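You operate a simulated robot arm through the tools that you are given. There is no shell and no other tool. Be economical: measure what you need, move in short steps, check, and stop when the job is done.

Carry out the task below with a simulated robot arm. There is one attempt and no reset: what you move stays moved.

TASK
Stop the screw, wipe the magnet flap clean and latch it shut.
Fine: use the blue rag and put it back on the shelf. Where these are worked on the way, their far stop is far enough and under half their travel is too little: magnet flap. What is to be rubbed or washed off counts as gone when no trace of it is left.

The check looks at the end state, three seconds after you hand in, the way a careful person would. Anything else that was tipped, shoved, dropped, spilled or broken makes it a failure.

THE ROBOT
A 6-joint arm with a two-finger parallel gripper on a trunk, on a base that drives. Base frame: it is fixed to the floor where the robot stands at the start and does not move with it; the origin is under the middle of the robot, x ahead of it, y to its left, z up. Lengths are in mm, angles in rad, forces in N, time in s.
With the tool pointing down near the work surface it reaches from about 300 to 800 mm from the robot's upright axis, wherever it stands. Its first joint turns from -2.897 to 2.897 rad. Places, roughly: cap clamp [600, -200, 300]; direction switch [600, -100, 1100]; drawer latch [600, -1300, 900]; gate knob [600, 200, 400]; magnet flap [700, -1200, 1100]; magnet flap catch [600, -1200, 1200]; sample button [600, -1000, 1000]; screw jog button [600, -100, 1300]; screw speed dial [600, 100, 1100]; screw stop button [600, 0, 1300]; sleeve [800, -300, 500]; sleeve clamp [700, -300, 500]; tube purge valve [600, -200, 900]. Payload 3.91 kg.
The TCP is the grasp point between the finger pads, 30 mm short of the fingertips. In the tool frame z runs along the fingers and y along their closing line. The gripper opens to 110 mm. The fingers are 20 mm wide and 10 mm thick; the gripper's body (48 by 112 mm) begins 55 mm behind the TCP.
Orientation is that of the tool frame in the base frame, as [roll, pitch, yaw] about the fixed x, y, z axes, in that order (R = Rz(yaw) Ry(pitch) Rx(roll)). With the fingers straight down and closing along the base's y, the tool's x points along the base's -x, its y along +y and its z along -z.

THE INTERFACE
- The arm moves only by the tool step_arm. Its argument "steps" is a list of rows, each a list of 3 entries, a list of its own where there are three numbers: the shift along the tool's x, y, z in mm, then the turn, a rotation vector about the tool's x, y, z in rad, then the gripper command, from -1 (shut) to 1 (fully open), values between in proportion. In form: [[[x, y, z], [wx, wy, wz], hand], ...]. A call has 1 to 10 rows; each row is the pose to reach, as a shift and turn from the pose commanded when the call began, along the tool's axes at that moment. Rows are played at 5 a second. More than 50 mm and 0.15 rad between two rows, or a gripper value outside its range, and nothing of the call is played. A pose out of reach is approached as far as the arm can. The call stops where the force on the tool passes 90 N (or 10 N more than at its start, if that is more) or the arm is blocked; 0.2 s more then pass. Each finger travels about 45 mm/s and halts on what it meets, pressing with about 35 N; the grip force reading is that of the motor and also rises with nothing between the fingers. The clock runs only during rows and for 0.2 s after the last one: add rows that repeat a pose to give the fingers time. The reply holds the time, the measured pose of the TCP, the force on the tool along the base axes, the opening and the grip force, in the units named above and with some noise, with the torque about the TCP (base axes, N m) and any sound that the robot's microphone picked up.
- Cameras (640 x 400 px; columns grow to the right, rows downward): "scene" is now at [8.4, 134.2, 1638.8]; the picture's right is [-0.31, -0.95, 0.00], its down [-0.49, 0.16, -0.86] and it looks along [0.82, -0.27, -0.51] (base axes); focal length 264 px, centre (320, 200). "wrist" rides on the gripper at [77, 7, -114] in the tool frame; the picture's right is [-0.09, 1.00, 0.00], its down [-0.80, -0.07, -0.59] and it looks along [-0.59, -0.05, 0.80] (tool axes); focal length 270 px, centre (320, 200). There is no depth. A picture from a camera that has moved, and an enlarged one, comes with that camera's place and axes in the base frame and with its lens. The place of the scene camera against the robot may be out by one fixed shift of up to 18 mm in any direction.
- capture(camera): a new picture of that camera. No time passes.
- move_column(by): slides the trunk up (or, below 0, down) by that many mm; the arm and the scene camera ride with it, the base frame stays. It gives what a move gives, with no picture.
- roll_base(legs): drives the robot by 1 to 6 legs, each [ahead, turn to the left] in mm and rad, along the robot's own axes; the way and the turn of a leg run together, so that a leg with both is an arc; at most 1500 mm and 3.142 rad a leg. The arm and the cameras ride along, it lands a little off, and it stops where it bumps. It gives what a move gives.
- aim_head(pan, tilt): turns the head with the scene camera to pan (to the left, within 2.705 rad either way) and tilt (down, from -0.506 to 1.204), counted from straight ahead of the robot. It gives what a move gives.
- zoom(camera, box): a new picture of the part [left, top, right, bottom] of that camera's present view, enlarged. No time passes.
- sign_off(): hands the job in; it is judged then, once.

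Go step by step. Nothing tells you exact positions but the pictures and the camera data: compare them with the known pose of the tool, close in by small moves and look again before you grip or let go. The budget is 120 turns and 82 pictures, counting those below and the enlarged ones. Unless the task says otherwise, let go and move clear before handing in, and close with one line.

The tools are called after "Emit:" as a command line: name --argument value ..., lists and objects as JSON in quotes. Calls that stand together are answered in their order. step_arm: Moves the arm, as the interface text tells. Its arguments: {"type":"object","properties":{"steps":{"type":"array","items":{"type":"array"}}},"required":["steps"]} The other tools are called the same way: move_column (by) slides the trunk up or down; roll_base (legs) drives the base; aim_head (pan, tilt) turns the head that bears the scene camera; capture (camera) takes a picture; zoom (camera, box) takes an enlarged picture of a part of a camera's view; sign_off () hands the job in.

At the start:

```text
time: 0.0
ee_pos: [384.5, -79.8, 1416.5]
tool_rot: [3.141, 0.001, -3.131]
contact_force: [0.4, 0.0, 0.3]
wrist_torque: [-0.02, 0.02, 0.0]
width: 109.9
grasp_force: 0.0
trunk travel left (down, up): [-575.0, 35.0]
robot x, y, heading: [4.6, -1.6, -0.006]
head pan, tilt: [-0.312, 0.536]
```

scene: 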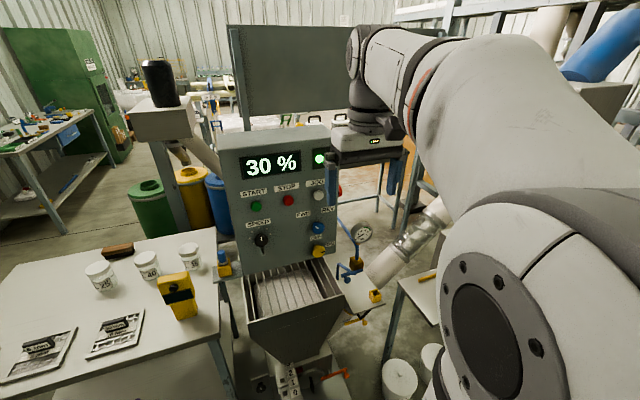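
wrist: 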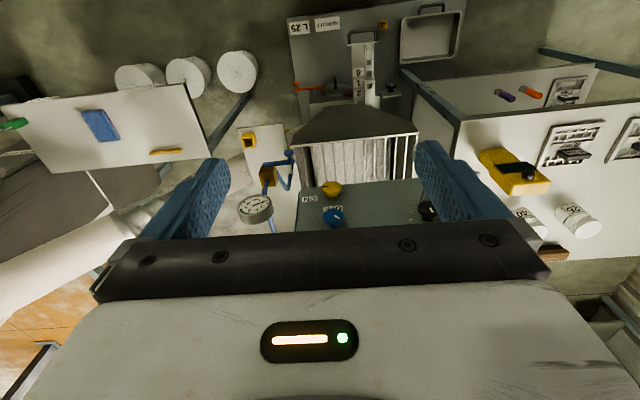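

I see the screw control panel ahead, with its red STOP button and a 30 % display. I'll look at it enlarged and turn the head right to find the magnet flap.

Emit:
zoom --camera "scene" --box '[210, 130, 370, 270]'

Emit:
aim_head --pan -1.0 --tilt 0.4

```text
2.86 times, centred on (290, 200) of scene
camera zoom: at [8.4, 134.2, 1638.8], right [-0.31, -0.95, 0.0], down [-0.49, 0.16, -0.86], along [0.82, -0.27, -0.51], focal length 753 px, centre (406, 200)
```

zoom: 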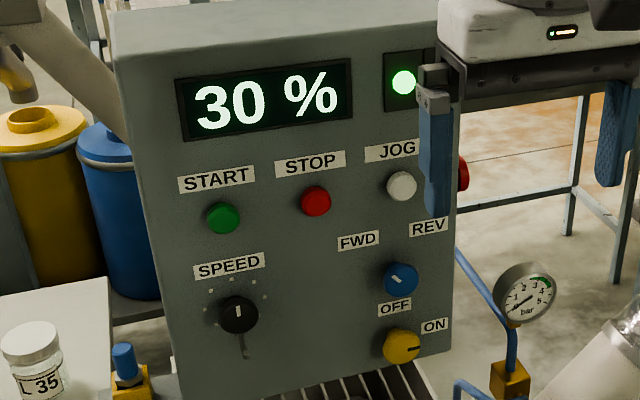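

```text
time: 1.1
ee_pos: [385.8, -79.8, 1418.0]
tool_rot: [-3.142, 0.0, -3.131]
contact_force: [-0.9, -0.1, -0.1]
wrist_torque: [-0.04, 0.02, -0.02]
width: 109.8
grasp_force: 0.0
trunk travel left (down, up): [-575.0, 35.0]
robot x, y, heading: [0.7, 0.4, -0.003]
head pan, tilt: [-1.0, 0.4]
```

The STOP button is near [600, 26, 1287]. Now I'm looking for the flap to the right.

Emit:
capture --camera "scene"

```text
78 pictures are left
camera scene: at [-27.3, 84.1, 1651.2], right [-0.84, -0.54, 0.0], down [-0.21, 0.33, -0.92], along [0.5, -0.78, -0.39], focal length 264 px, centre (320, 200)
```

scene: 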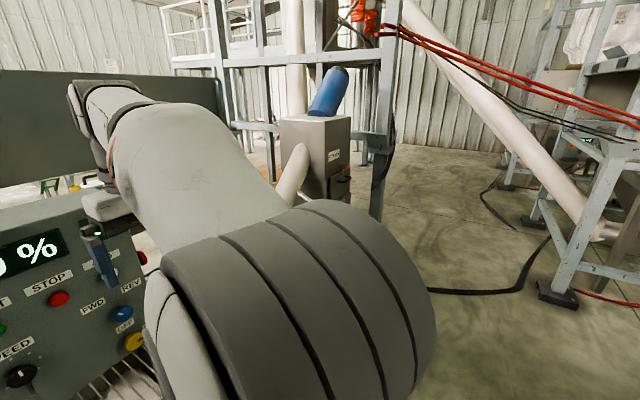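

The arm hides the flap station, so the screw comes first. I'm closing the gripper and tilting the tool to point ahead.

Emit:
step_arm --steps '[[[0, 0, 0], [0, -0.14, 0], -1], [[0, 0, 0], [0, -0.28, 0], -1], [[0, 0, 0], [0, -0.42, 0], -1], [[0, 0, 0], [0, -0.56, 0], -1], [[0, 0, 0], [0, -0.7, 0], -1], [[0, 0, 0], [0, -0.84, 0], -1], [[0, 0, 0], [0, -0.98, 0], -1], [[0, 0, 0], [0, -1.12, 0], -1], [[0, 0, 0], [0, -1.26, 0], -1], [[0, 0, 0], [0, -1.4, 0], -1]]'

Emit:
aim_head --pan -0.2 --tilt 0.5

Emit:
capture --camera "scene"

Emit:
capture --camera "wrist"

```text
time: 3.5
ee_pos: [407.8, -45.5, 1398.0]
tool_rot: [2.982, 1.347, 3.121]
contact_force: [0.8, 0.0, -0.3]
wrist_torque: [0.0, -0.01, 0.03]
width: 0.0
grasp_force: 35.8
trunk travel left (down, up): [-575.0, 35.0]
robot x, y, heading: [1.4, -2.6, -0.002]
head pan, tilt: [-1.0, 0.4]
stopped in row 10: the arm was blocked; the commanded pose is now the measured one
```

```text
time: 4.6
ee_pos: [406.7, -44.5, 1396.9]
tool_rot: [2.982, 1.345, 3.123]
contact_force: [-0.1, 0.4, 0.1]
wrist_torque: [0.0, 0.04, 0.0]
width: 0.1
grasp_force: 35.1
trunk travel left (down, up): [-575.0, 35.0]
robot x, y, heading: [3.6, 0.7, -0.001]
head pan, tilt: [-0.201, 0.499]
```

```text
77 pictures are left
camera scene: at [11.7, 143.8, 1642.1], right [-0.2, -0.98, 0.0], down [-0.47, 0.1, -0.88], along [0.86, -0.18, -0.48], focal length 264 px, centre (320, 200)
```

scene: 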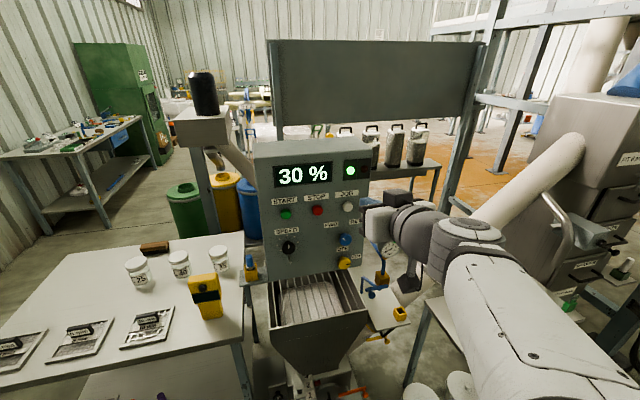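

```text
76 pictures are left
camera wrist: at [278.0, -53.7, 1346.4], right [-0.11, 0.99, 0.12], down [-0.39, -0.16, 0.91], along [0.92, 0.06, 0.4], focal length 270 px, centre (320, 200)
```

wrist: 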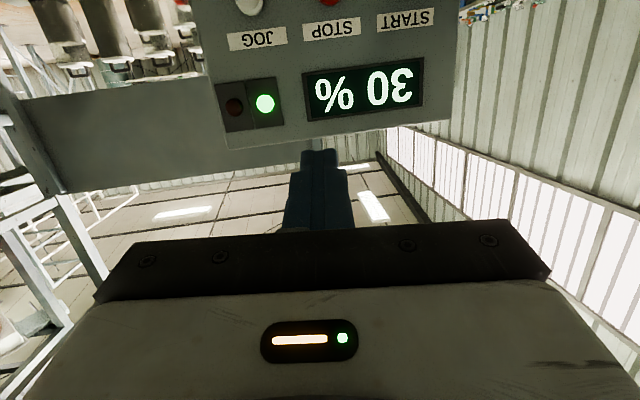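

The arm stopped just short of horizontal. I'm lowering it to button height, moving it forward a little and levelling it.

Emit:
step_arm --steps '[[[18, 9, 22], [0, 0, 0], -1], [[36, 18, 44], [0.04, -0.05, 0], -1], [[54, 28, 66], [0.08, -0.11, 0], -1], [[71, 37, 88], [0.12, -0.16, 0], -1], [[71, 37, 88], [0.16, -0.22, 0], -1], [[71, 37, 88], [0.16, -0.22, 0], -1]]'

Emit:
capture --camera "wrist"

Emit:
capture --camera "scene"

```text
time: 6.0
ee_pos: [493.3, -51.7, 1326.1]
tool_rot: [1.902, 1.554, 1.882]
contact_force: [-0.7, 0.3, 0.7]
wrist_torque: [0.02, 0.02, 0.0]
width: 0.0
grasp_force: 35.3
out of reach, approached as far as the arm can: row 3, 4, 5, 6
trunk travel left (down, up): [-575.0, 35.0]
robot x, y, heading: [-0.8, 2.5, -0.005]
head pan, tilt: [-0.201, 0.499]
```

```text
75 pictures are left
camera wrist: at [379.7, -41.3, 1249.9], right [0.02, 0.99, 0.1], down [-0.59, -0.07, 0.8], along [0.81, -0.08, 0.59], focal length 270 px, centre (320, 200)
```

wrist: 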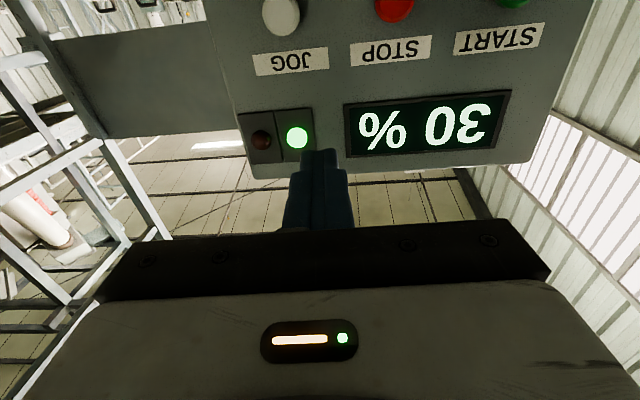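

```text
74 pictures are left
camera scene: at [12.0, 143.8, 1642.1], right [-0.2, -0.98, 0.0], down [-0.47, 0.1, -0.88], along [0.86, -0.18, -0.48], focal length 264 px, centre (320, 200)
```

scene: 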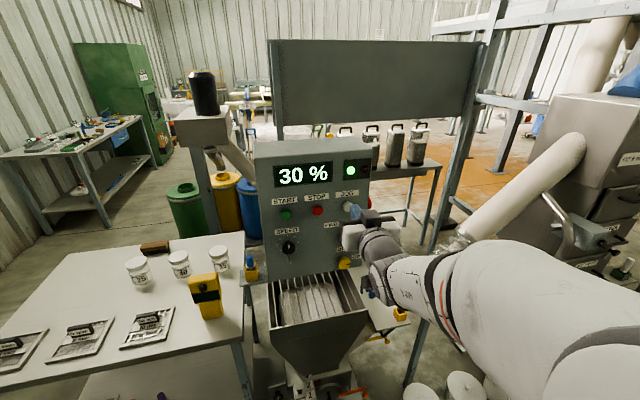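

The tool is now level, and three sightlines put STOP near [648, 12, 1261]. I'm lowering the trunk to that height, then shifting left.

Emit:
move_column --by -65

Emit:
step_arm --steps '[[[0, 20, 0], [0, 0, 0], -1], [[0, 40, 0], [0, 0, 0], -1], [[0, 60, 0], [0, 0, 0], -1], [[0, 63, 0], [0, 0, 0], -1]]'

Emit:
capture --camera "wrist"

Emit:
zoom --camera "scene" --box '[240, 120, 400, 220]'

```text
time: 7.0
ee_pos: [494.3, -51.0, 1262.1]
tool_rot: [1.912, 1.553, 1.892]
contact_force: [0.4, 0.5, 0.0]
wrist_torque: [-0.02, 0.02, -0.03]
width: 0.1
grasp_force: 35.0
trunk travel left (down, up): [-510.0, 100.0]
robot x, y, heading: [1.0, -0.4, -0.002]
head pan, tilt: [-0.201, 0.499]
```

```text
time: 8.0
ee_pos: [490.3, -45.0, 1269.2]
tool_rot: [1.982, 1.552, 1.966]
contact_force: [0.4, 0.1, -0.1]
wrist_torque: [-0.02, -0.03, -0.02]
width: 0.1
grasp_force: 35.6
out of reach, approached as far as the arm can: row 1, 2, 3, 4
trunk travel left (down, up): [-510.0, 100.0]
robot x, y, heading: [-0.2, 1.4, 0.0]
head pan, tilt: [-0.201, 0.499]
```

```text
73 pictures are left
camera wrist: at [374.4, -36.3, 1192.3], right [0.01, 0.99, 0.1], down [-0.59, -0.08, 0.8], along [0.81, -0.07, 0.59], focal length 270 px, centre (320, 200)
```

wrist: 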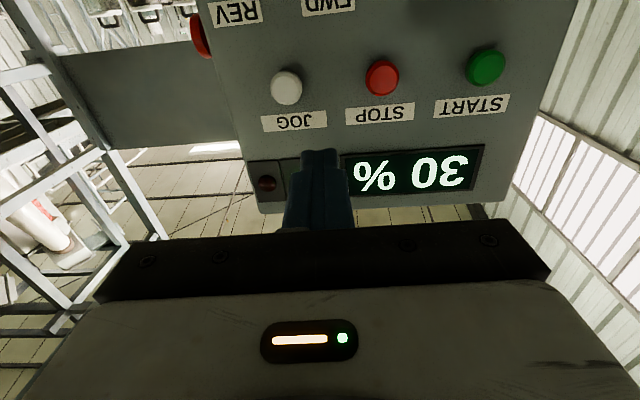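

```text
4.00 times, centred on (320, 170) of scene
camera zoom: at [11.9, 143.8, 1577.1], right [-0.2, -0.98, 0.0], down [-0.47, 0.1, -0.88], along [0.86, -0.18, -0.48], focal length 1054 px, centre (320, 320)
```

zoom: 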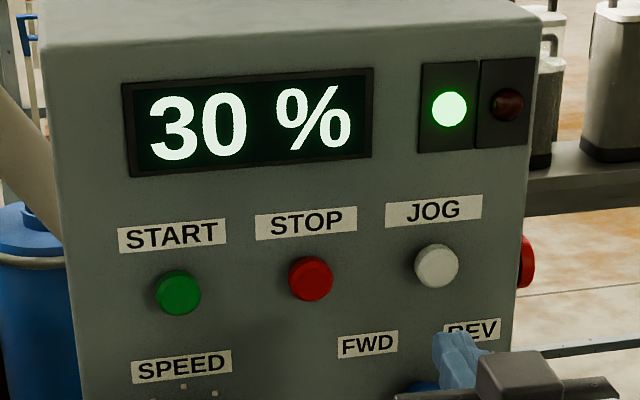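

The arm won't move farther left in this posture, so I'm turning the base slightly left and dropping the trunk 13 mm.

Emit:
roll_base --legs '[[0, 0.1]]'

Emit:
move_column --by -13

Emit:
step_arm --steps '[[[0, 0, 20], [0, 0, 0], -1], [[0, 0, 40], [0, 0, 0], -1], [[0, 0, 60], [0, 0, 0], -1]]'

Emit:
capture --camera "wrist"

Emit:
zoom --camera "scene" --box '[240, 120, 400, 220]'

```text
time: 9.0
ee_pos: [491.9, 4.8, 1268.2]
tool_rot: [2.004, 1.551, 2.093]
contact_force: [0.1, 0.1, -1.0]
wrist_torque: [0.0, 0.0, 0.05]
width: 0.2
grasp_force: 34.8
trunk travel left (down, up): [-510.0, 100.0]
robot x, y, heading: [-0.8, 1.2, 0.098]
head pan, tilt: [-0.201, 0.499]
```

```text
time: 9.6
ee_pos: [492.4, 5.4, 1256.7]
tool_rot: [1.995, 1.551, 2.084]
contact_force: [0.7, 0.1, 0.1]
wrist_torque: [-0.01, -0.02, 0.0]
width: 0.2
grasp_force: 34.7
trunk travel left (down, up): [-497.0, 113.0]
robot x, y, heading: [1.0, 3.4, 0.092]
head pan, tilt: [-0.201, 0.499]
```

```text
time: 10.4
ee_pos: [550.6, 1.2, 1257.0]
tool_rot: [2.066, 1.55, 2.164]
contact_force: [0.4, 0.8, 0.0]
wrist_torque: [0.0, 0.01, 0.01]
width: 0.2
grasp_force: 35.0
out of reach, approached as far as the arm can: row 2, 3
trunk travel left (down, up): [-497.0, 113.0]
robot x, y, heading: [-0.5, 1.7, 0.093]
head pan, tilt: [-0.201, 0.499]
```

```text
71 pictures are left
camera wrist: at [435.7, -1.8, 1180.0], right [-0.09, 0.99, 0.11], down [-0.58, -0.14, 0.81], along [0.81, 0.02, 0.58], focal length 270 px, centre (320, 200)
```

wrist: 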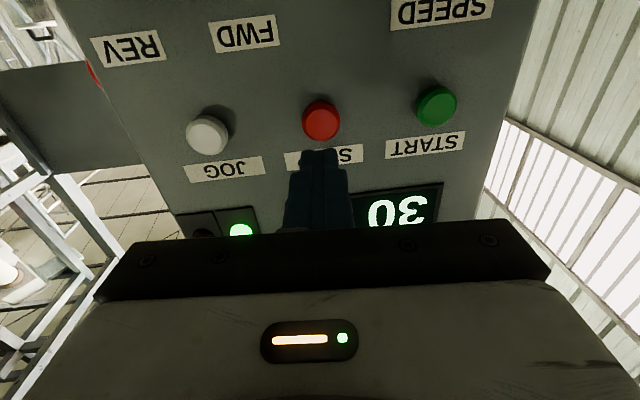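

```text
4.00 times, centred on (320, 170) of scene
camera zoom: at [-0.2, 144.7, 1564.1], right [-0.11, -0.99, 0.0], down [-0.48, 0.05, -0.88], along [0.87, -0.09, -0.48], focal length 1054 px, centre (320, 320)
```

zoom: 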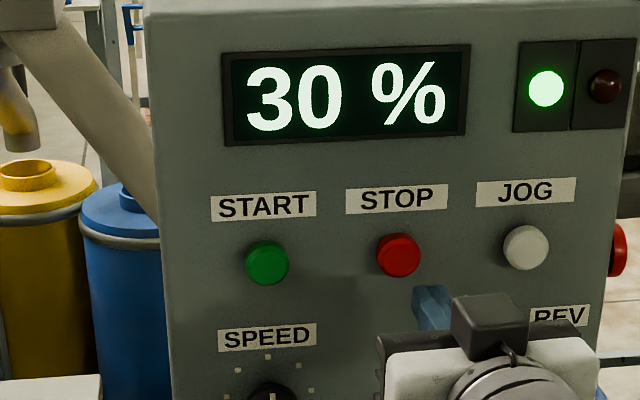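

The button is at [655, 13, 1257] and the fingertips are in line, about 70 mm short. The arm is at its limit, so I'm driving ahead 55 mm.

Emit:
roll_base --legs '[[55, 0]]'

Emit:
capture --camera "wrist"

Emit:
zoom --camera "scene" --box '[240, 140, 400, 240]'

```text
time: 11.3
ee_pos: [605.1, 6.7, 1256.4]
tool_rot: [2.104, 1.551, 2.2]
contact_force: [-0.7, 0.4, -1.4]
wrist_torque: [0.02, 0.02, -0.01]
width: 0.0
grasp_force: 35.2
trunk travel left (down, up): [-497.0, 113.0]
robot x, y, heading: [55.3, 6.7, 0.097]
head pan, tilt: [-0.201, 0.499]
```

```text
69 pictures are left
camera wrist: at [490.6, 3.4, 1179.7], right [-0.09, 0.99, 0.11], down [-0.58, -0.14, 0.81], along [0.81, 0.02, 0.58], focal length 270 px, centre (320, 200)
```

wrist: 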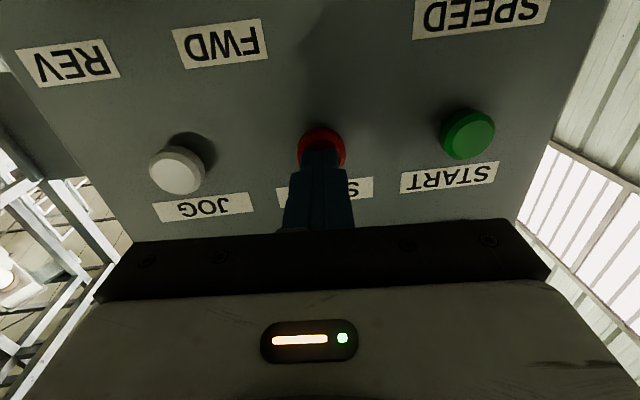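

```text
4.00 times, centred on (320, 190) of scene
camera zoom: at [55.2, 149.9, 1564.1], right [-0.11, -0.99, 0.0], down [-0.48, 0.05, -0.88], along [0.87, -0.09, -0.48], focal length 1054 px, centre (320, 240)
```

zoom: 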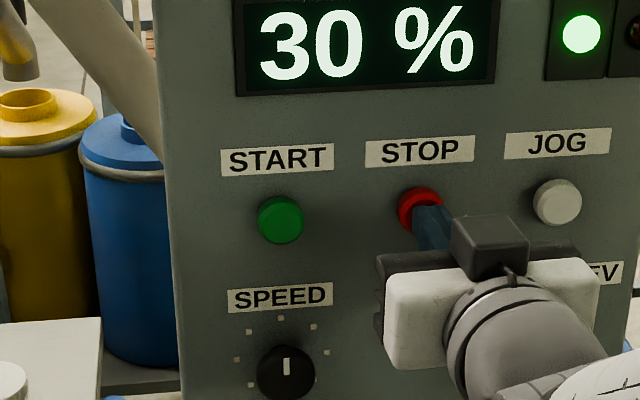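

The fingertips are in front of the red button. I'm pressing with short arm steps.

Emit:
step_arm --steps '[[[0, 0, 6], [0, 0, 0], -1], [[0, 0, 12], [0, 0, 0], -1], [[0, 0, 18], [0, 0, 0], -1], [[0, 0, 22], [0, 0, 0], -1]]'

Emit:
capture --camera "scene"

```text
time: 12.3
ee_pos: [619.0, 7.1, 1257.3]
tool_rot: [2.132, 1.55, 2.235]
contact_force: [-51.3, -4.2, -14.4]
wrist_torque: [-0.15, 0.29, -0.13]
width: 0.0
grasp_force: 35.1
trunk travel left (down, up): [-497.0, 113.0]
robot x, y, heading: [54.9, 7.4, 0.095]
head pan, tilt: [-0.201, 0.499]
heard: click
```

```text
67 pictures are left
camera scene: at [45.1, 148.8, 1563.9], right [-0.11, -0.99, 0.0], down [-0.47, 0.05, -0.88], along [0.88, -0.09, -0.47], focal length 264 px, centre (320, 200)
```

scene: 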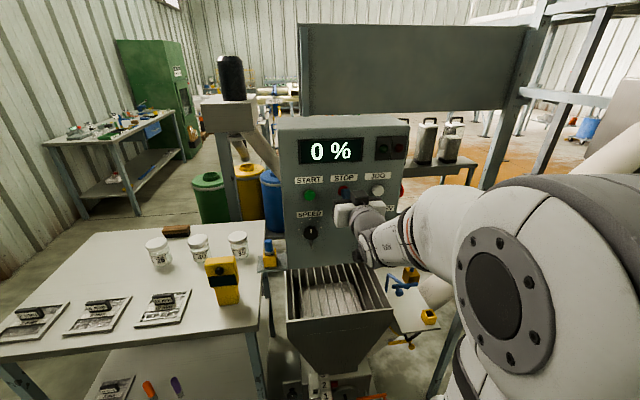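

A click, and the display reads 0 % with the lamp off: the screw has stopped. I'm backing off and turning to look for the flap station at y ≈ -1200.

Emit:
step_arm --steps '[[[0, 0, -20], [0, 0, 0], -1], [[0, 0, -45], [0, 0, 0], -1]]'

Emit:
roll_base --legs '[[-250, 0]]'

Emit:
aim_head --pan -1.1 --tilt 0.4

Emit:
capture --camera "scene"

```text
time: 12.9
ee_pos: [583.2, 4.0, 1256.0]
tool_rot: [1.957, 1.553, 2.054]
contact_force: [0.2, -0.1, 0.0]
wrist_torque: [0.01, 0.03, 0.01]
width: 0.0
grasp_force: 35.3
trunk travel left (down, up): [-497.0, 113.0]
robot x, y, heading: [54.9, 11.9, 0.092]
head pan, tilt: [-0.201, 0.499]
```

```text
time: 14.8
ee_pos: [327.7, -21.6, 1256.8]
tool_rot: [2.044, 1.552, 2.136]
contact_force: [-0.3, -0.5, 0.7]
wrist_torque: [0.02, -0.01, 0.0]
width: 0.0
grasp_force: 35.4
trunk travel left (down, up): [-497.0, 113.0]
robot x, y, heading: [-199.0, -14.6, 0.09]
head pan, tilt: [-0.201, 0.499]
```

```text
time: 15.9
ee_pos: [327.5, -20.8, 1255.4]
tool_rot: [2.069, 1.551, 2.16]
contact_force: [-0.3, -0.3, 0.7]
wrist_torque: [-0.05, -0.01, 0.02]
width: 0.0
grasp_force: 35.4
trunk travel left (down, up): [-497.0, 113.0]
robot x, y, heading: [-201.3, -19.3, 0.096]
head pan, tilt: [-1.1, 0.4]
```

```text
66 pictures are left
camera scene: at [-241.5, 57.8, 1573.2], right [-0.85, -0.53, 0.0], down [-0.21, 0.33, -0.92], along [0.49, -0.78, -0.39], focal length 264 px, centre (320, 200)
```

scene: 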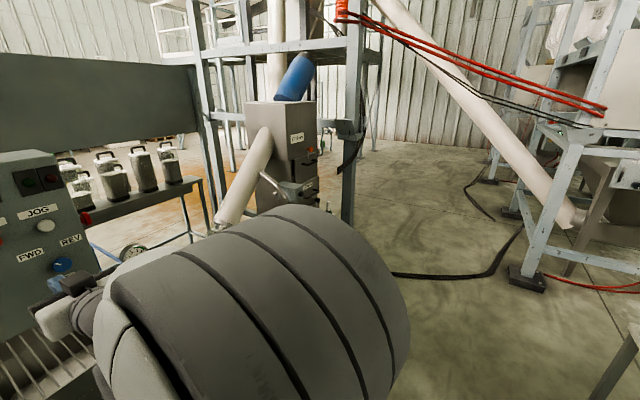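

The flap station is the steel box under the blue motor, and the shelf with the blue rag is near [560, -800, 700]. I'm driving right to about y = -1000 and facing forward again.

Emit:
roll_base --legs '[[0, -1.666], [980, 0], [0, 1.57]]'

Emit:
aim_head --pan 0.0 --tilt 0.5

Emit:
capture --camera "scene"

Emit:
capture --camera "wrist"

```text
time: 28.9
ee_pos: [305.4, -1038.9, 1256.1]
tool_rot: [2.066, 1.551, 2.057]
contact_force: [0.3, 0.6, -1.4]
wrist_torque: [-0.01, 0.01, 0.04]
width: 0.0
grasp_force: 34.7
trunk travel left (down, up): [-497.0, 113.0]
robot x, y, heading: [-220.8, -978.4, -0.011]
head pan, tilt: [-1.1, 0.4]
```

```text
time: 30.2
ee_pos: [307.3, -1037.3, 1256.0]
tool_rot: [2.075, 1.552, 2.066]
contact_force: [-0.7, -0.6, -0.4]
wrist_torque: [-0.02, 0.03, -0.04]
width: 0.1
grasp_force: 35.0
trunk travel left (down, up): [-497.0, 113.0]
robot x, y, heading: [-215.9, -981.7, -0.015]
head pan, tilt: [0.0, 0.499]
```

```text
65 pictures are left
camera scene: at [-203.2, -820.4, 1564.1], right [-0.02, -1.0, 0.0], down [-0.48, 0.01, -0.88], along [0.88, -0.01, -0.48], focal length 264 px, centre (320, 200)
```

scene: 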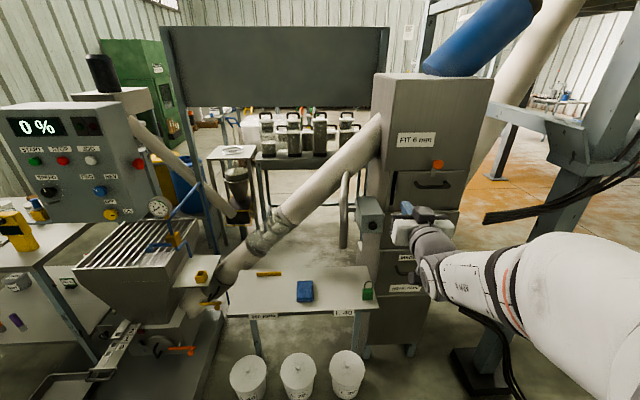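

```text
64 pictures are left
camera wrist: at [191.2, -1029.9, 1179.3], right [0.01, 0.99, 0.11], down [-0.59, -0.08, 0.81], along [0.81, -0.07, 0.58], focal length 270 px, centre (320, 200)
```

wrist: 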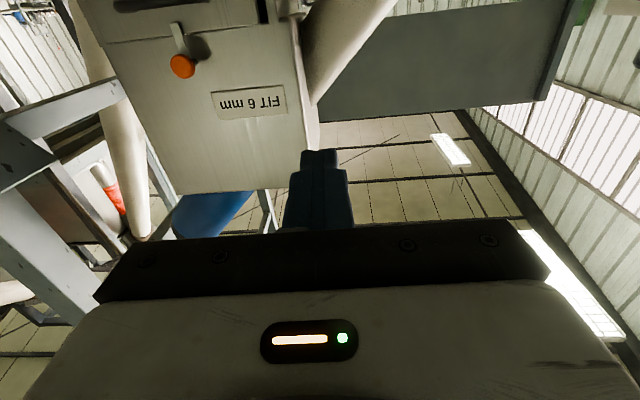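

Emit:
zoom --camera "scene" --box '[340, 110, 500, 210]'

Emit:
zoom --camera "scene" --box '[220, 210, 460, 360]'

Emit:
zoom --camera "wrist" --box '[70, 0, 320, 150]'

```text
4.00 times, centred on (420, 160) of scene
camera zoom: at [-203.2, -820.4, 1564.1], right [-0.02, -1.0, 0.0], down [-0.48, 0.01, -0.88], along [0.88, -0.01, -0.48], focal length 1054 px, centre (-80, 360)
```

zoom: 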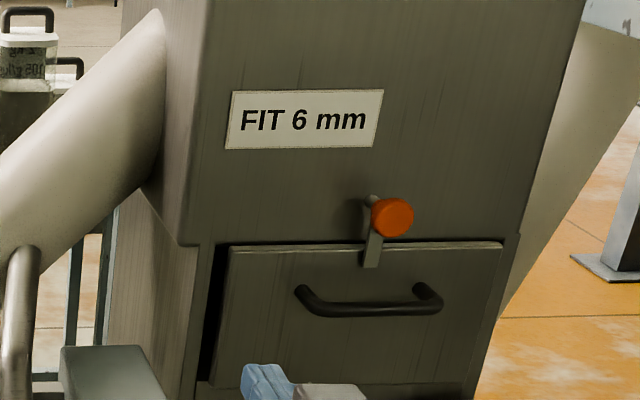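

```text
2.67 times, centred on (340, 285) of scene
camera zoom: at [-203.2, -820.4, 1564.1], right [-0.02, -1.0, 0.0], down [-0.48, 0.01, -0.88], along [0.88, -0.01, -0.48], focal length 703 px, centre (267, -27)
```

zoom: 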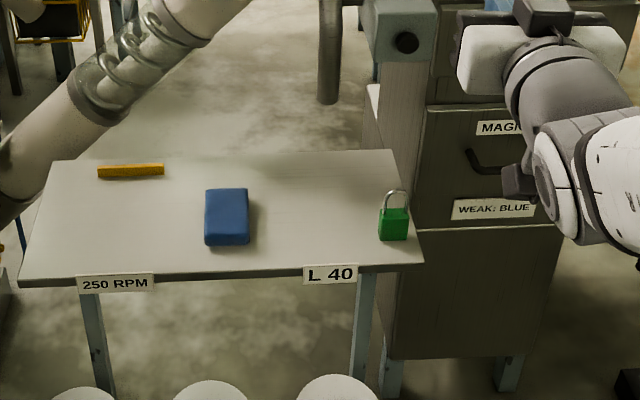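

```text
2.56 times, centred on (195, 75) of wrist
camera zoom: at [191.2, -1029.9, 1179.3], right [0.01, 0.99, 0.11], down [-0.59, -0.08, 0.81], along [0.81, -0.07, 0.58], focal length 692 px, centre (640, 520)
```

zoom: 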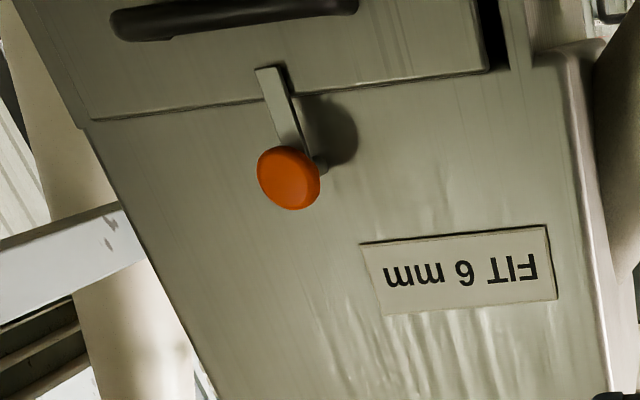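

The flap with the black bar handle sits below the orange catch knob at about [655, -1250, 1232], and the rag is near [560, -767, 725]. I'm tilting the tool down partway so the wrist camera looks level at the flap.

Emit:
step_arm --steps '[[[0, 0, 0], [0, 0.14, 0], -1], [[0, 0, 0], [0, 0.28, 0], -1], [[0, 0, 0], [0, 0.42, 0], -1], [[0, 0, 0], [0, 0.56, 0], -1], [[0, 0, 0], [0, 0.7, 0], -1]]'

Emit:
capture --camera "wrist"

```text
time: 31.4
ee_pos: [308.1, -1035.1, 1257.4]
tool_rot: [3.076, 0.865, 3.078]
contact_force: [-0.6, -1.8, -0.7]
wrist_torque: [0.06, -0.08, 0.16]
width: 0.2
grasp_force: 34.9
out of reach, approached as far as the arm can: row 4
trunk travel left (down, up): [-497.0, 113.0]
robot x, y, heading: [-215.9, -981.4, -0.016]
head pan, tilt: [0.0, 0.499]
```

```text
60 pictures are left
camera wrist: at [171.0, -1028.9, 1271.7], right [0.07, 0.99, 0.11], down [0.06, -0.11, 0.99], along [1.0, -0.06, -0.07], focal length 270 px, centre (320, 200)
```

wrist: 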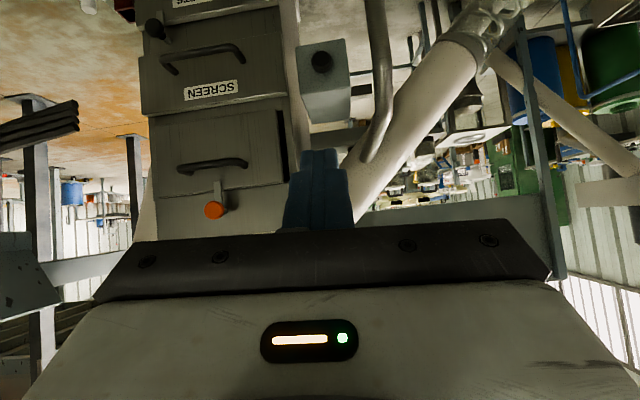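

Emit:
zoom --camera "wrist" --box '[130, 0, 370, 240]'

```text
1.67 times, centred on (250, 120) of wrist
camera zoom: at [171.0, -1028.9, 1271.7], right [0.07, 0.99, 0.11], down [0.06, -0.11, 0.99], along [1.0, -0.06, -0.07], focal length 450 px, centre (437, 333)
```

zoom: 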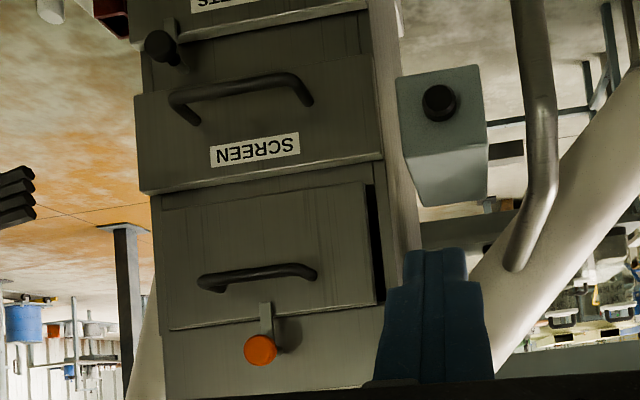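

The flap has its handle near its top edge and the catch above it, so it's probably hinged at the bottom. I'm driving to face it squarely, with the tool level again.

Emit:
roll_base --legs '[[0, -1.555], [230, 0], [0, 1.571]]'

Emit:
aim_head --pan -0.3 --tilt 0.4

Emit:
capture --camera "scene"

Emit:
capture --camera "wrist"

```text
time: 40.9
ee_pos: [295.2, -1289.0, 1256.1]
tool_rot: [3.116, 0.863, 3.081]
contact_force: [0.4, -0.8, -0.2]
wrist_torque: [-0.02, 0.01, 0.01]
width: 0.0
grasp_force: 35.3
trunk travel left (down, up): [-497.0, 113.0]
robot x, y, heading: [-227.7, -1218.1, -0.059]
head pan, tilt: [0.0, 0.499]
```

```text
time: 41.6
ee_pos: [294.5, -1290.2, 1255.2]
tool_rot: [3.117, 0.864, 3.077]
contact_force: [-0.6, -0.3, 0.7]
wrist_torque: [0.0, -0.02, 0.02]
width: 0.0
grasp_force: 35.2
trunk travel left (down, up): [-497.0, 113.0]
robot x, y, heading: [-226.0, -1218.0, -0.058]
head pan, tilt: [-0.3, 0.4]
```

```text
58 pictures are left
camera scene: at [-209.8, -1085.6, 1573.2], right [-0.35, -0.94, 0.0], down [-0.36, 0.14, -0.92], along [0.86, -0.32, -0.39], focal length 264 px, centre (320, 200)
```

scene: 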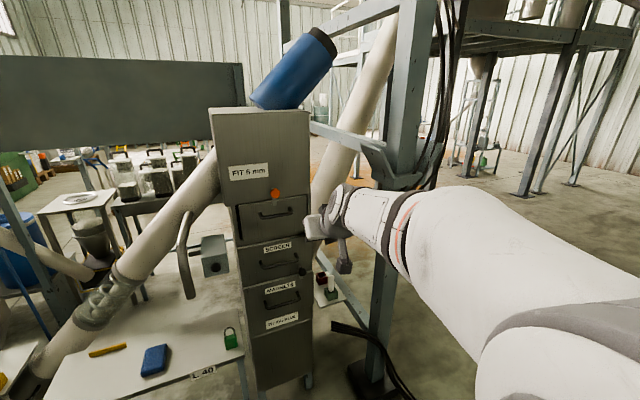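

```text
57 pictures are left
camera wrist: at [158.5, -1277.2, 1271.4], right [0.1, 0.99, 0.08], down [0.07, -0.09, 0.99], along [0.99, -0.09, -0.08], focal length 270 px, centre (320, 200)
```

wrist: 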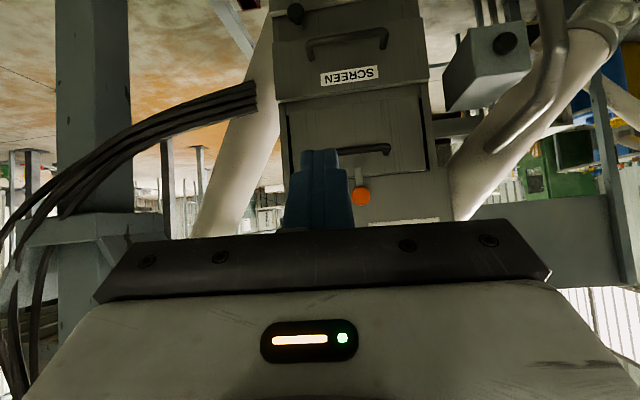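

Emit:
zoom --camera "scene" --box '[200, 150, 344, 240]'

Emit:
zoom --camera "scene" --box '[230, 230, 374, 320]'

```text
4.44 times, centred on (272, 195) of scene
camera zoom: at [-209.8, -1085.6, 1573.2], right [-0.35, -0.94, 0.0], down [-0.36, 0.14, -0.92], along [0.86, -0.32, -0.39], focal length 1171 px, centre (533, 222)
```

zoom: 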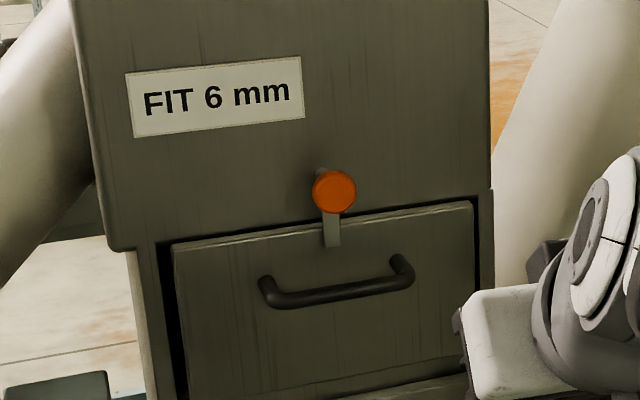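

```text
4.44 times, centred on (302, 275) of scene
camera zoom: at [-209.8, -1085.6, 1573.2], right [-0.35, -0.94, 0.0], down [-0.36, 0.14, -0.92], along [0.86, -0.32, -0.39], focal length 1171 px, centre (400, -133)
```

zoom: 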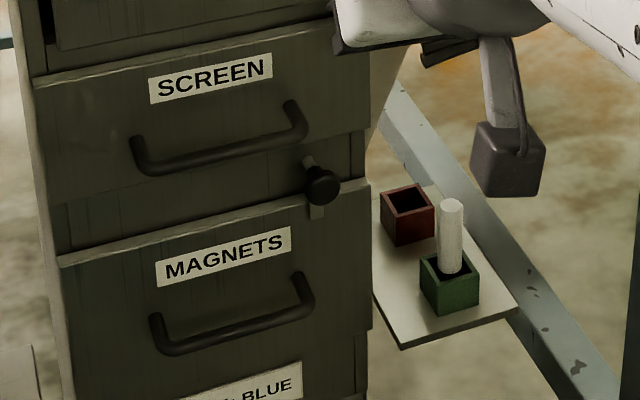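

The flap sits between about z 1040 and 1190, with the catch lever hanging over its top edge. I'm levelling the tool, half opening the gripper and approaching the knob.

Emit:
step_arm --steps '[[[0, 0, 0], [0, -0.14, 0], 0], [[0, 0, 0], [0, -0.28, 0], 0], [[0, 0, 0], [0, -0.42, 0], 0], [[0, 0, 0], [0, -0.56, 0], 0], [[0, 0, 0], [0, -0.7, 0], 0]]'

Emit:
roll_base --legs '[[0, 0.072], [240, 0]]'

Emit:
move_column --by -25

Emit:
capture --camera "wrist"

```text
time: 42.9
ee_pos: [295.0, -1289.2, 1254.9]
tool_rot: [2.037, 1.551, 1.995]
contact_force: [0.2, -0.2, 0.1]
wrist_torque: [0.0, -0.01, 0.01]
width: 55.0
grasp_force: 0.0
out of reach, approached as far as the arm can: row 3
trunk travel left (down, up): [-497.0, 113.0]
robot x, y, heading: [-227.9, -1213.5, -0.056]
head pan, tilt: [-0.3, 0.4]
```

```text
time: 45.1
ee_pos: [542.7, -1253.1, 1256.1]
tool_rot: [2.105, 1.551, 2.131]
contact_force: [0.1, -0.8, 0.8]
wrist_torque: [0.03, -0.01, 0.0]
width: 55.0
grasp_force: 0.1
trunk travel left (down, up): [-497.0, 113.0]
robot x, y, heading: [16.6, -1215.3, 0.008]
head pan, tilt: [-0.3, 0.4]
```

```text
time: 45.8
ee_pos: [541.3, -1252.6, 1229.5]
tool_rot: [2.085, 1.553, 2.112]
contact_force: [-0.1, -0.2, 0.3]
wrist_torque: [-0.06, 0.01, 0.01]
width: 55.2
grasp_force: 0.0
trunk travel left (down, up): [-472.0, 138.0]
robot x, y, heading: [21.6, -1214.2, 0.001]
head pan, tilt: [-0.3, 0.4]
```

```text
54 pictures are left
camera wrist: at [426.7, -1247.7, 1154.3], right [-0.02, 0.99, 0.11], down [-0.58, -0.1, 0.81], along [0.81, -0.04, 0.58], focal length 270 px, centre (320, 200)
```

wrist: 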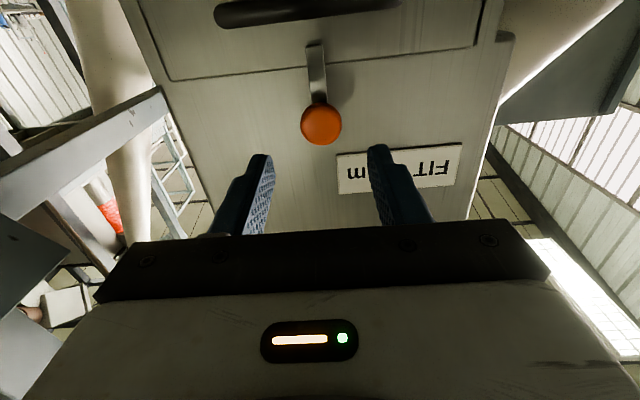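

The knob centre is at [640, -1249, 1231] and the fingers straddle it in y. I'm driving 75 mm closer and checking.

Emit:
roll_base --legs '[[75, 0]]'

Emit:
capture --camera "wrist"

Emit:
capture --camera "scene"

```text
time: 46.9
ee_pos: [619.0, -1252.2, 1231.1]
tool_rot: [2.132, 1.55, 2.159]
contact_force: [0.3, 0.1, 0.6]
wrist_torque: [-0.03, 0.02, -0.01]
width: 54.9
grasp_force: 0.1
trunk travel left (down, up): [-472.0, 138.0]
robot x, y, heading: [92.6, -1212.9, 0.006]
head pan, tilt: [-0.3, 0.4]
```

```text
53 pictures are left
camera wrist: at [503.3, -1247.2, 1153.9], right [-0.02, 0.99, 0.11], down [-0.58, -0.1, 0.81], along [0.81, -0.04, 0.58], focal length 270 px, centre (320, 200)
```

wrist: 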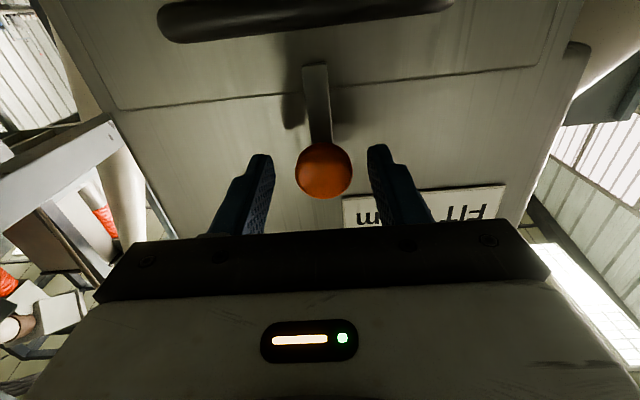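

```text
52 pictures are left
camera scene: at [102.8, -1082.7, 1548.2], right [-0.29, -0.96, 0.0], down [-0.37, 0.11, -0.92], along [0.88, -0.27, -0.39], focal length 264 px, centre (320, 200)
```

scene: 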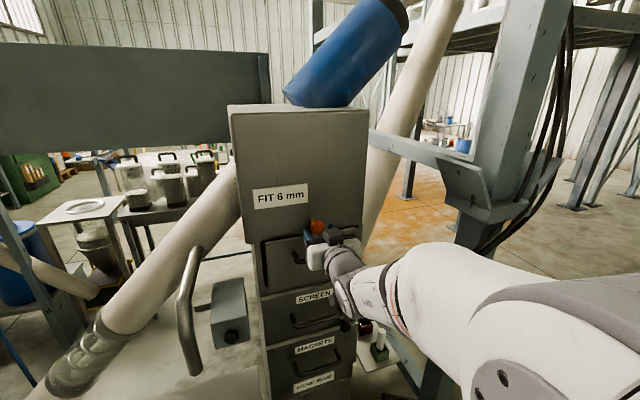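

The knob is centred between the fingers. I'm advancing 12 mm and closing on it.

Emit:
step_arm --steps '[[[0, 2, 6], [0, 0, 0], 0], [[0, 2, 12], [0, 0, 0], 0], [[0, 2, 12], [0, 0, 0], -0.5], [[0, 2, 12], [0, 0, 0], -1], [[0, 2, 12], [0, 0, 0], -1]]'

Emit:
zoom --camera "wrist" --box '[200, 0, 460, 240]'

```text
time: 48.0
ee_pos: [630.3, -1250.4, 1231.8]
tool_rot: [2.186, 1.552, 2.218]
contact_force: [0.9, 6.6, -0.1]
wrist_torque: [-0.04, 0.05, 0.52]
width: 33.8
grasp_force: 45.1
trunk travel left (down, up): [-472.0, 138.0]
robot x, y, heading: [91.7, -1214.2, 0.01]
head pan, tilt: [-0.3, 0.4]
```

```text
1.67 times, centred on (330, 120) of wrist
camera zoom: at [514.0, -1246.0, 1154.0], right [-0.03, 0.99, 0.1], down [-0.58, -0.1, 0.81], along [0.81, -0.04, 0.58], focal length 450 px, centre (303, 333)
```

zoom: 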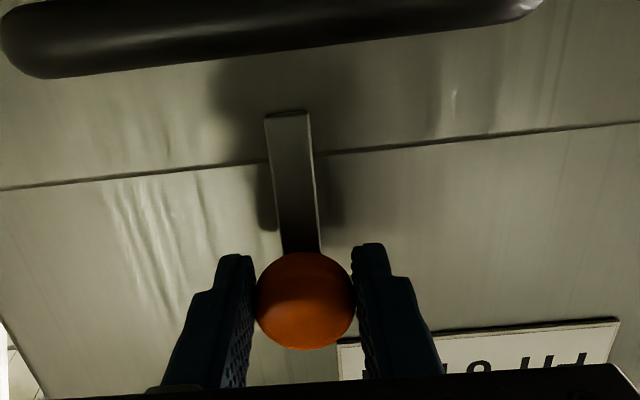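

I have the knob at 34 mm. I'm testing a small twist.

Emit:
step_arm --steps '[[[0, 0, 0], [0, 0, 0.1], -1], [[0, 0, 0], [0, 0, 0.2], -1], [[0, 0, 0], [0, 0, 0.3], -1], [[0, 0, 0], [0, 0, 0.4], -1]]'

Emit:
zoom --camera "wrist" --box '[200, 0, 460, 240]'

```text
time: 49.0
ee_pos: [630.0, -1248.5, 1230.4]
tool_rot: [1.598, 1.153, 1.627]
contact_force: [0.6, 16.6, 0.8]
wrist_torque: [-0.09, 0.15, 1.07]
width: 33.4
grasp_force: 45.2
trunk travel left (down, up): [-472.0, 138.0]
robot x, y, heading: [90.4, -1215.4, 0.012]
head pan, tilt: [-0.3, 0.4]
```

```text
1.67 times, centred on (330, 120) of wrist
camera zoom: at [513.1, -1215.0, 1163.6], right [-0.02, 0.88, 0.48], down [-0.57, -0.41, 0.71], along [0.82, -0.26, 0.51], focal length 450 px, centre (303, 333)
```

zoom: 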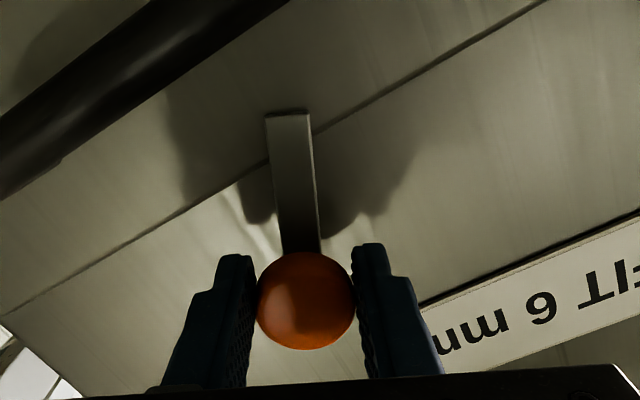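

The lever turns with the gripper. I'm continuing to about 1.4 rad.

Emit:
step_arm --steps '[[[0, 0, 0], [0, 0, 0.12], -1], [[0, 0, 0], [0, 0, 0.24], -1], [[0, 0, 0], [0, 0, 0.36], -1], [[0, 0, 0], [0, 0, 0.48], -1], [[0, 0, 0], [0, 0, 0.6], -1], [[0, 0, 0], [0, 0, 0.72], -1], [[0, 0, 0], [0, 0, 0.84], -1], [[0, 0, 0], [0, 0, 0.96], -1], [[0, 0, 0], [0, 0, 1.05], -1]]'

Emit:
capture --camera "wrist"

```text
time: 51.0
ee_pos: [629.1, -1246.7, 1234.9]
tool_rot: [1.572, 0.105, 1.606]
contact_force: [13.2, 19.2, 30.7]
wrist_torque: [-0.06, -0.35, 1.14]
width: 33.8
grasp_force: 45.0
trunk travel left (down, up): [-472.0, 138.0]
robot x, y, heading: [88.5, -1221.4, 0.011]
head pan, tilt: [-0.3, 0.4]
```

```text
49 pictures are left
camera wrist: at [512.5, -1174.1, 1232.7], right [0.0, 0.02, 1.0], down [-0.57, -0.82, 0.01], along [0.82, -0.57, 0.01], focal length 270 px, centre (320, 200)
```

wrist: 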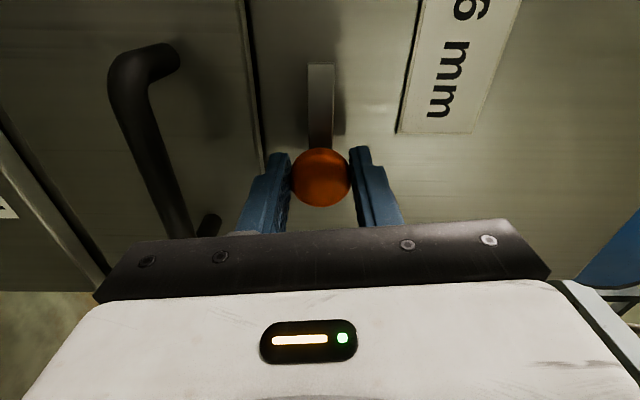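

The lever is now horizontal, clear of the flap. The fingers now close vertically, which suits the bar handle, so I'm releasing, backing off and lowering to the handle.

Emit:
step_arm --steps '[[[0, 0, 0], [0, 0, 0], 0], [[0, 0, 0], [0, 0, 0], 0], [[0, 0, -25], [0, 0, 0], 0], [[0, 0, -60], [0, 0, 0], 0]]'

Emit:
move_column --by -89

Emit:
capture --camera "wrist"

Emit:
zoom --camera "scene" --box '[230, 160, 390, 300]'

```text
time: 52.0
ee_pos: [575.4, -1249.9, 1236.6]
tool_rot: [1.581, 0.103, 1.598]
contact_force: [-0.1, -0.1, 0.1]
wrist_torque: [0.0, 0.03, 0.01]
width: 55.1
grasp_force: 0.0
out of reach, approached as far as the arm can: row 4
trunk travel left (down, up): [-472.0, 138.0]
robot x, y, heading: [90.1, -1216.3, 0.008]
head pan, tilt: [-0.3, 0.4]
```

```text
time: 53.3
ee_pos: [576.7, -1249.4, 1147.5]
tool_rot: [1.582, 0.101, 1.6]
contact_force: [-0.6, -0.4, -0.6]
wrist_torque: [-0.01, 0.01, -0.01]
width: 55.1
grasp_force: 0.1
trunk travel left (down, up): [-383.0, 227.0]
robot x, y, heading: [90.9, -1212.9, 0.009]
head pan, tilt: [-0.3, 0.4]
```

```text
48 pictures are left
camera wrist: at [459.7, -1175.9, 1146.6], right [0.01, 0.02, 1.0], down [-0.57, -0.82, 0.02], along [0.82, -0.57, 0.0], focal length 270 px, centre (320, 200)
```

wrist: 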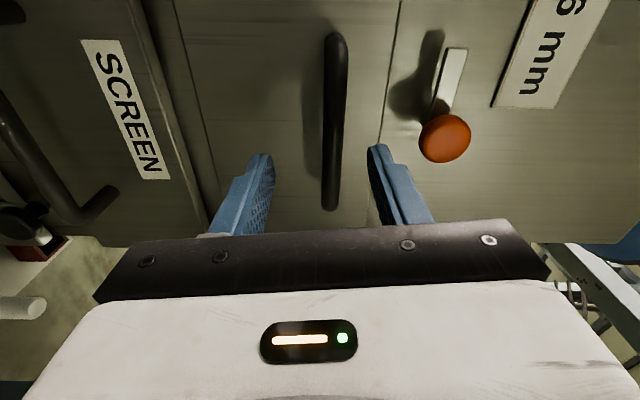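

```text
2.86 times, centred on (310, 230) of scene
camera zoom: at [101.5, -1082.7, 1459.3], right [-0.29, -0.96, 0.0], down [-0.37, 0.11, -0.92], along [0.88, -0.27, -0.39], focal length 753 px, centre (349, 114)
```

zoom: 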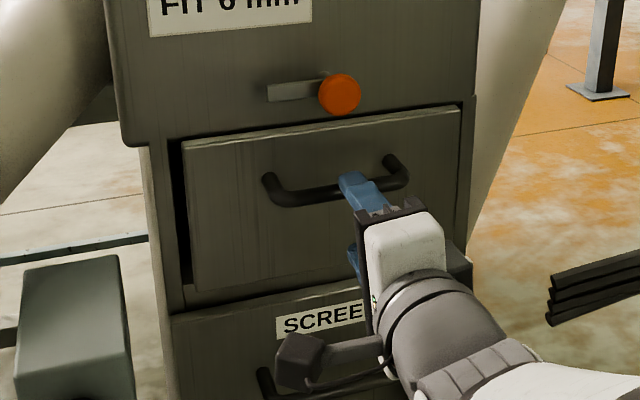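

The bar is at about z 1155, x ≈ 635. I'm raising 8 mm, advancing and closing on it.

Emit:
step_arm --steps '[[[0, 8, 15], [0, 0, 0], 0], [[0, 8, 35], [0, 0, 0], 0], [[0, 8, 50], [0, 0, 0], 0], [[0, 8, 55], [0, 0, 0], -0.5], [[0, 8, 55], [0, 0, 0], -1], [[0, 8, 55], [0, 0, 0], -1]]'

Emit:
capture --camera "wrist"

```text
time: 54.7
ee_pos: [629.7, -1248.1, 1154.9]
tool_rot: [1.583, 0.104, 1.607]
contact_force: [-0.5, 0.8, 3.9]
wrist_torque: [0.54, -0.02, 0.21]
width: 15.7
grasp_force: 31.8
trunk travel left (down, up): [-383.0, 227.0]
robot x, y, heading: [89.2, -1217.0, 0.005]
head pan, tilt: [-0.3, 0.4]
```

```text
46 pictures are left
camera wrist: at [513.3, -1174.7, 1154.1], right [0.01, 0.02, 1.0], down [-0.57, -0.82, 0.02], along [0.82, -0.57, 0.0], focal length 270 px, centre (320, 200)
```

wrist: 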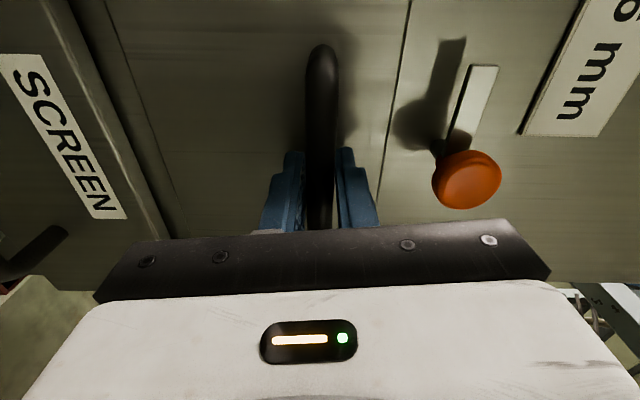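

I have the handle at 16 mm. I'm pulling it out and down on a short arc about the presumed bottom hinge.

Emit:
step_arm --steps '[[[0, -4, -10], [0, 0, 0], -1], [[0, -10, -21], [0, 0, 0], -1], [[0, -17, -30], [0, 0, 0], -1]]'

Emit:
zoom --camera "scene" --box '[230, 160, 390, 300]'

Emit:
capture --camera "wrist"

```text
time: 55.5
ee_pos: [601.8, -1249.0, 1135.0]
tool_rot: [1.588, 0.105, 1.599]
contact_force: [4.0, 6.4, -4.2]
wrist_torque: [0.9, -0.02, 0.45]
width: 15.8
grasp_force: 45.5
trunk travel left (down, up): [-383.0, 227.0]
robot x, y, heading: [89.0, -1216.0, 0.009]
head pan, tilt: [-0.3, 0.4]
```

```text
2.86 times, centred on (310, 230) of scene
camera zoom: at [102.8, -1081.9, 1459.0], right [-0.29, -0.96, 0.0], down [-0.37, 0.11, -0.92], along [0.88, -0.27, -0.39], focal length 753 px, centre (349, 114)
```

zoom: 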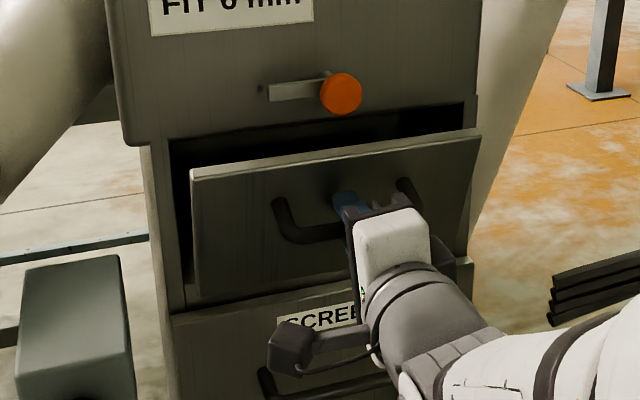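

```text
44 pictures are left
camera wrist: at [485.1, -1175.1, 1135.6], right [0.01, 0.02, 1.0], down [-0.57, -0.82, 0.02], along [0.82, -0.57, 0.0], focal length 270 px, centre (320, 200)
```

wrist: 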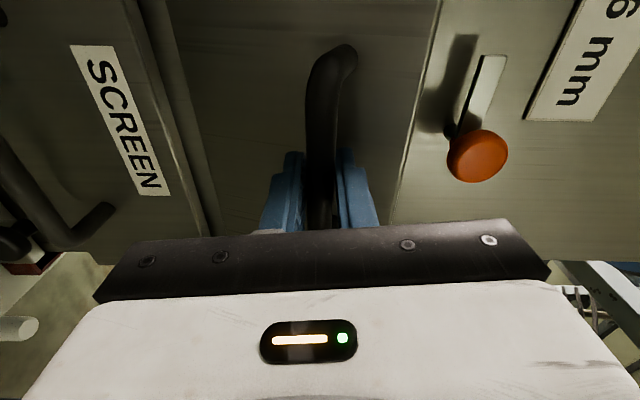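

The flap swings on its bottom hinge with little force. I'm continuing along the arc.

Emit:
step_arm --steps '[[[0, -7, -10], [0, 0, 0], -1], [[0, -15, -19], [0, 0, 0], -1], [[0, -25, -26], [0, 0, 0], -1], [[0, -35, -32], [0, 0, 0], -1], [[0, -46, -37], [0, 0, 0], -1], [[0, -57, -41], [0, 0, 0], -1]]'

Emit:
zoom --camera "scene" --box '[230, 160, 390, 300]'

```text
time: 56.9
ee_pos: [592.9, -1260.8, 1118.4]
tool_rot: [1.565, 0.11, 1.602]
contact_force: [-41.5, 34.5, 36.2]
wrist_torque: [0.71, -0.58, -0.2]
width: 15.7
grasp_force: 45.3
out of reach, approached as far as the arm can: row 2, 3, 4, 5, 6
trunk travel left (down, up): [-383.0, 227.0]
robot x, y, heading: [91.2, -1211.0, 0.01]
head pan, tilt: [-0.3, 0.4]
```

```text
2.86 times, centred on (310, 230) of scene
camera zoom: at [91.1, -1077.2, 1459.4], right [-0.29, -0.96, 0.0], down [-0.37, 0.11, -0.92], along [0.88, -0.27, -0.38], focal length 753 px, centre (349, 114)
```

zoom: 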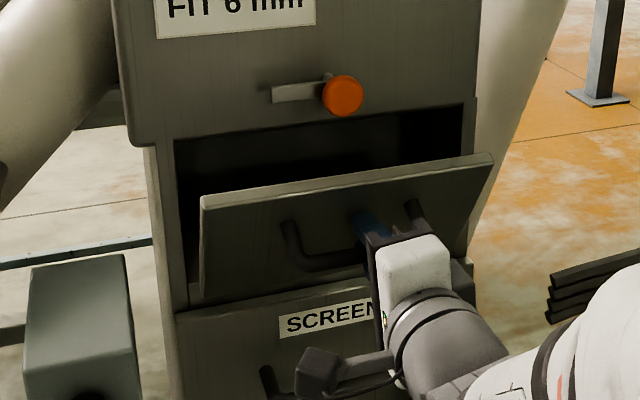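

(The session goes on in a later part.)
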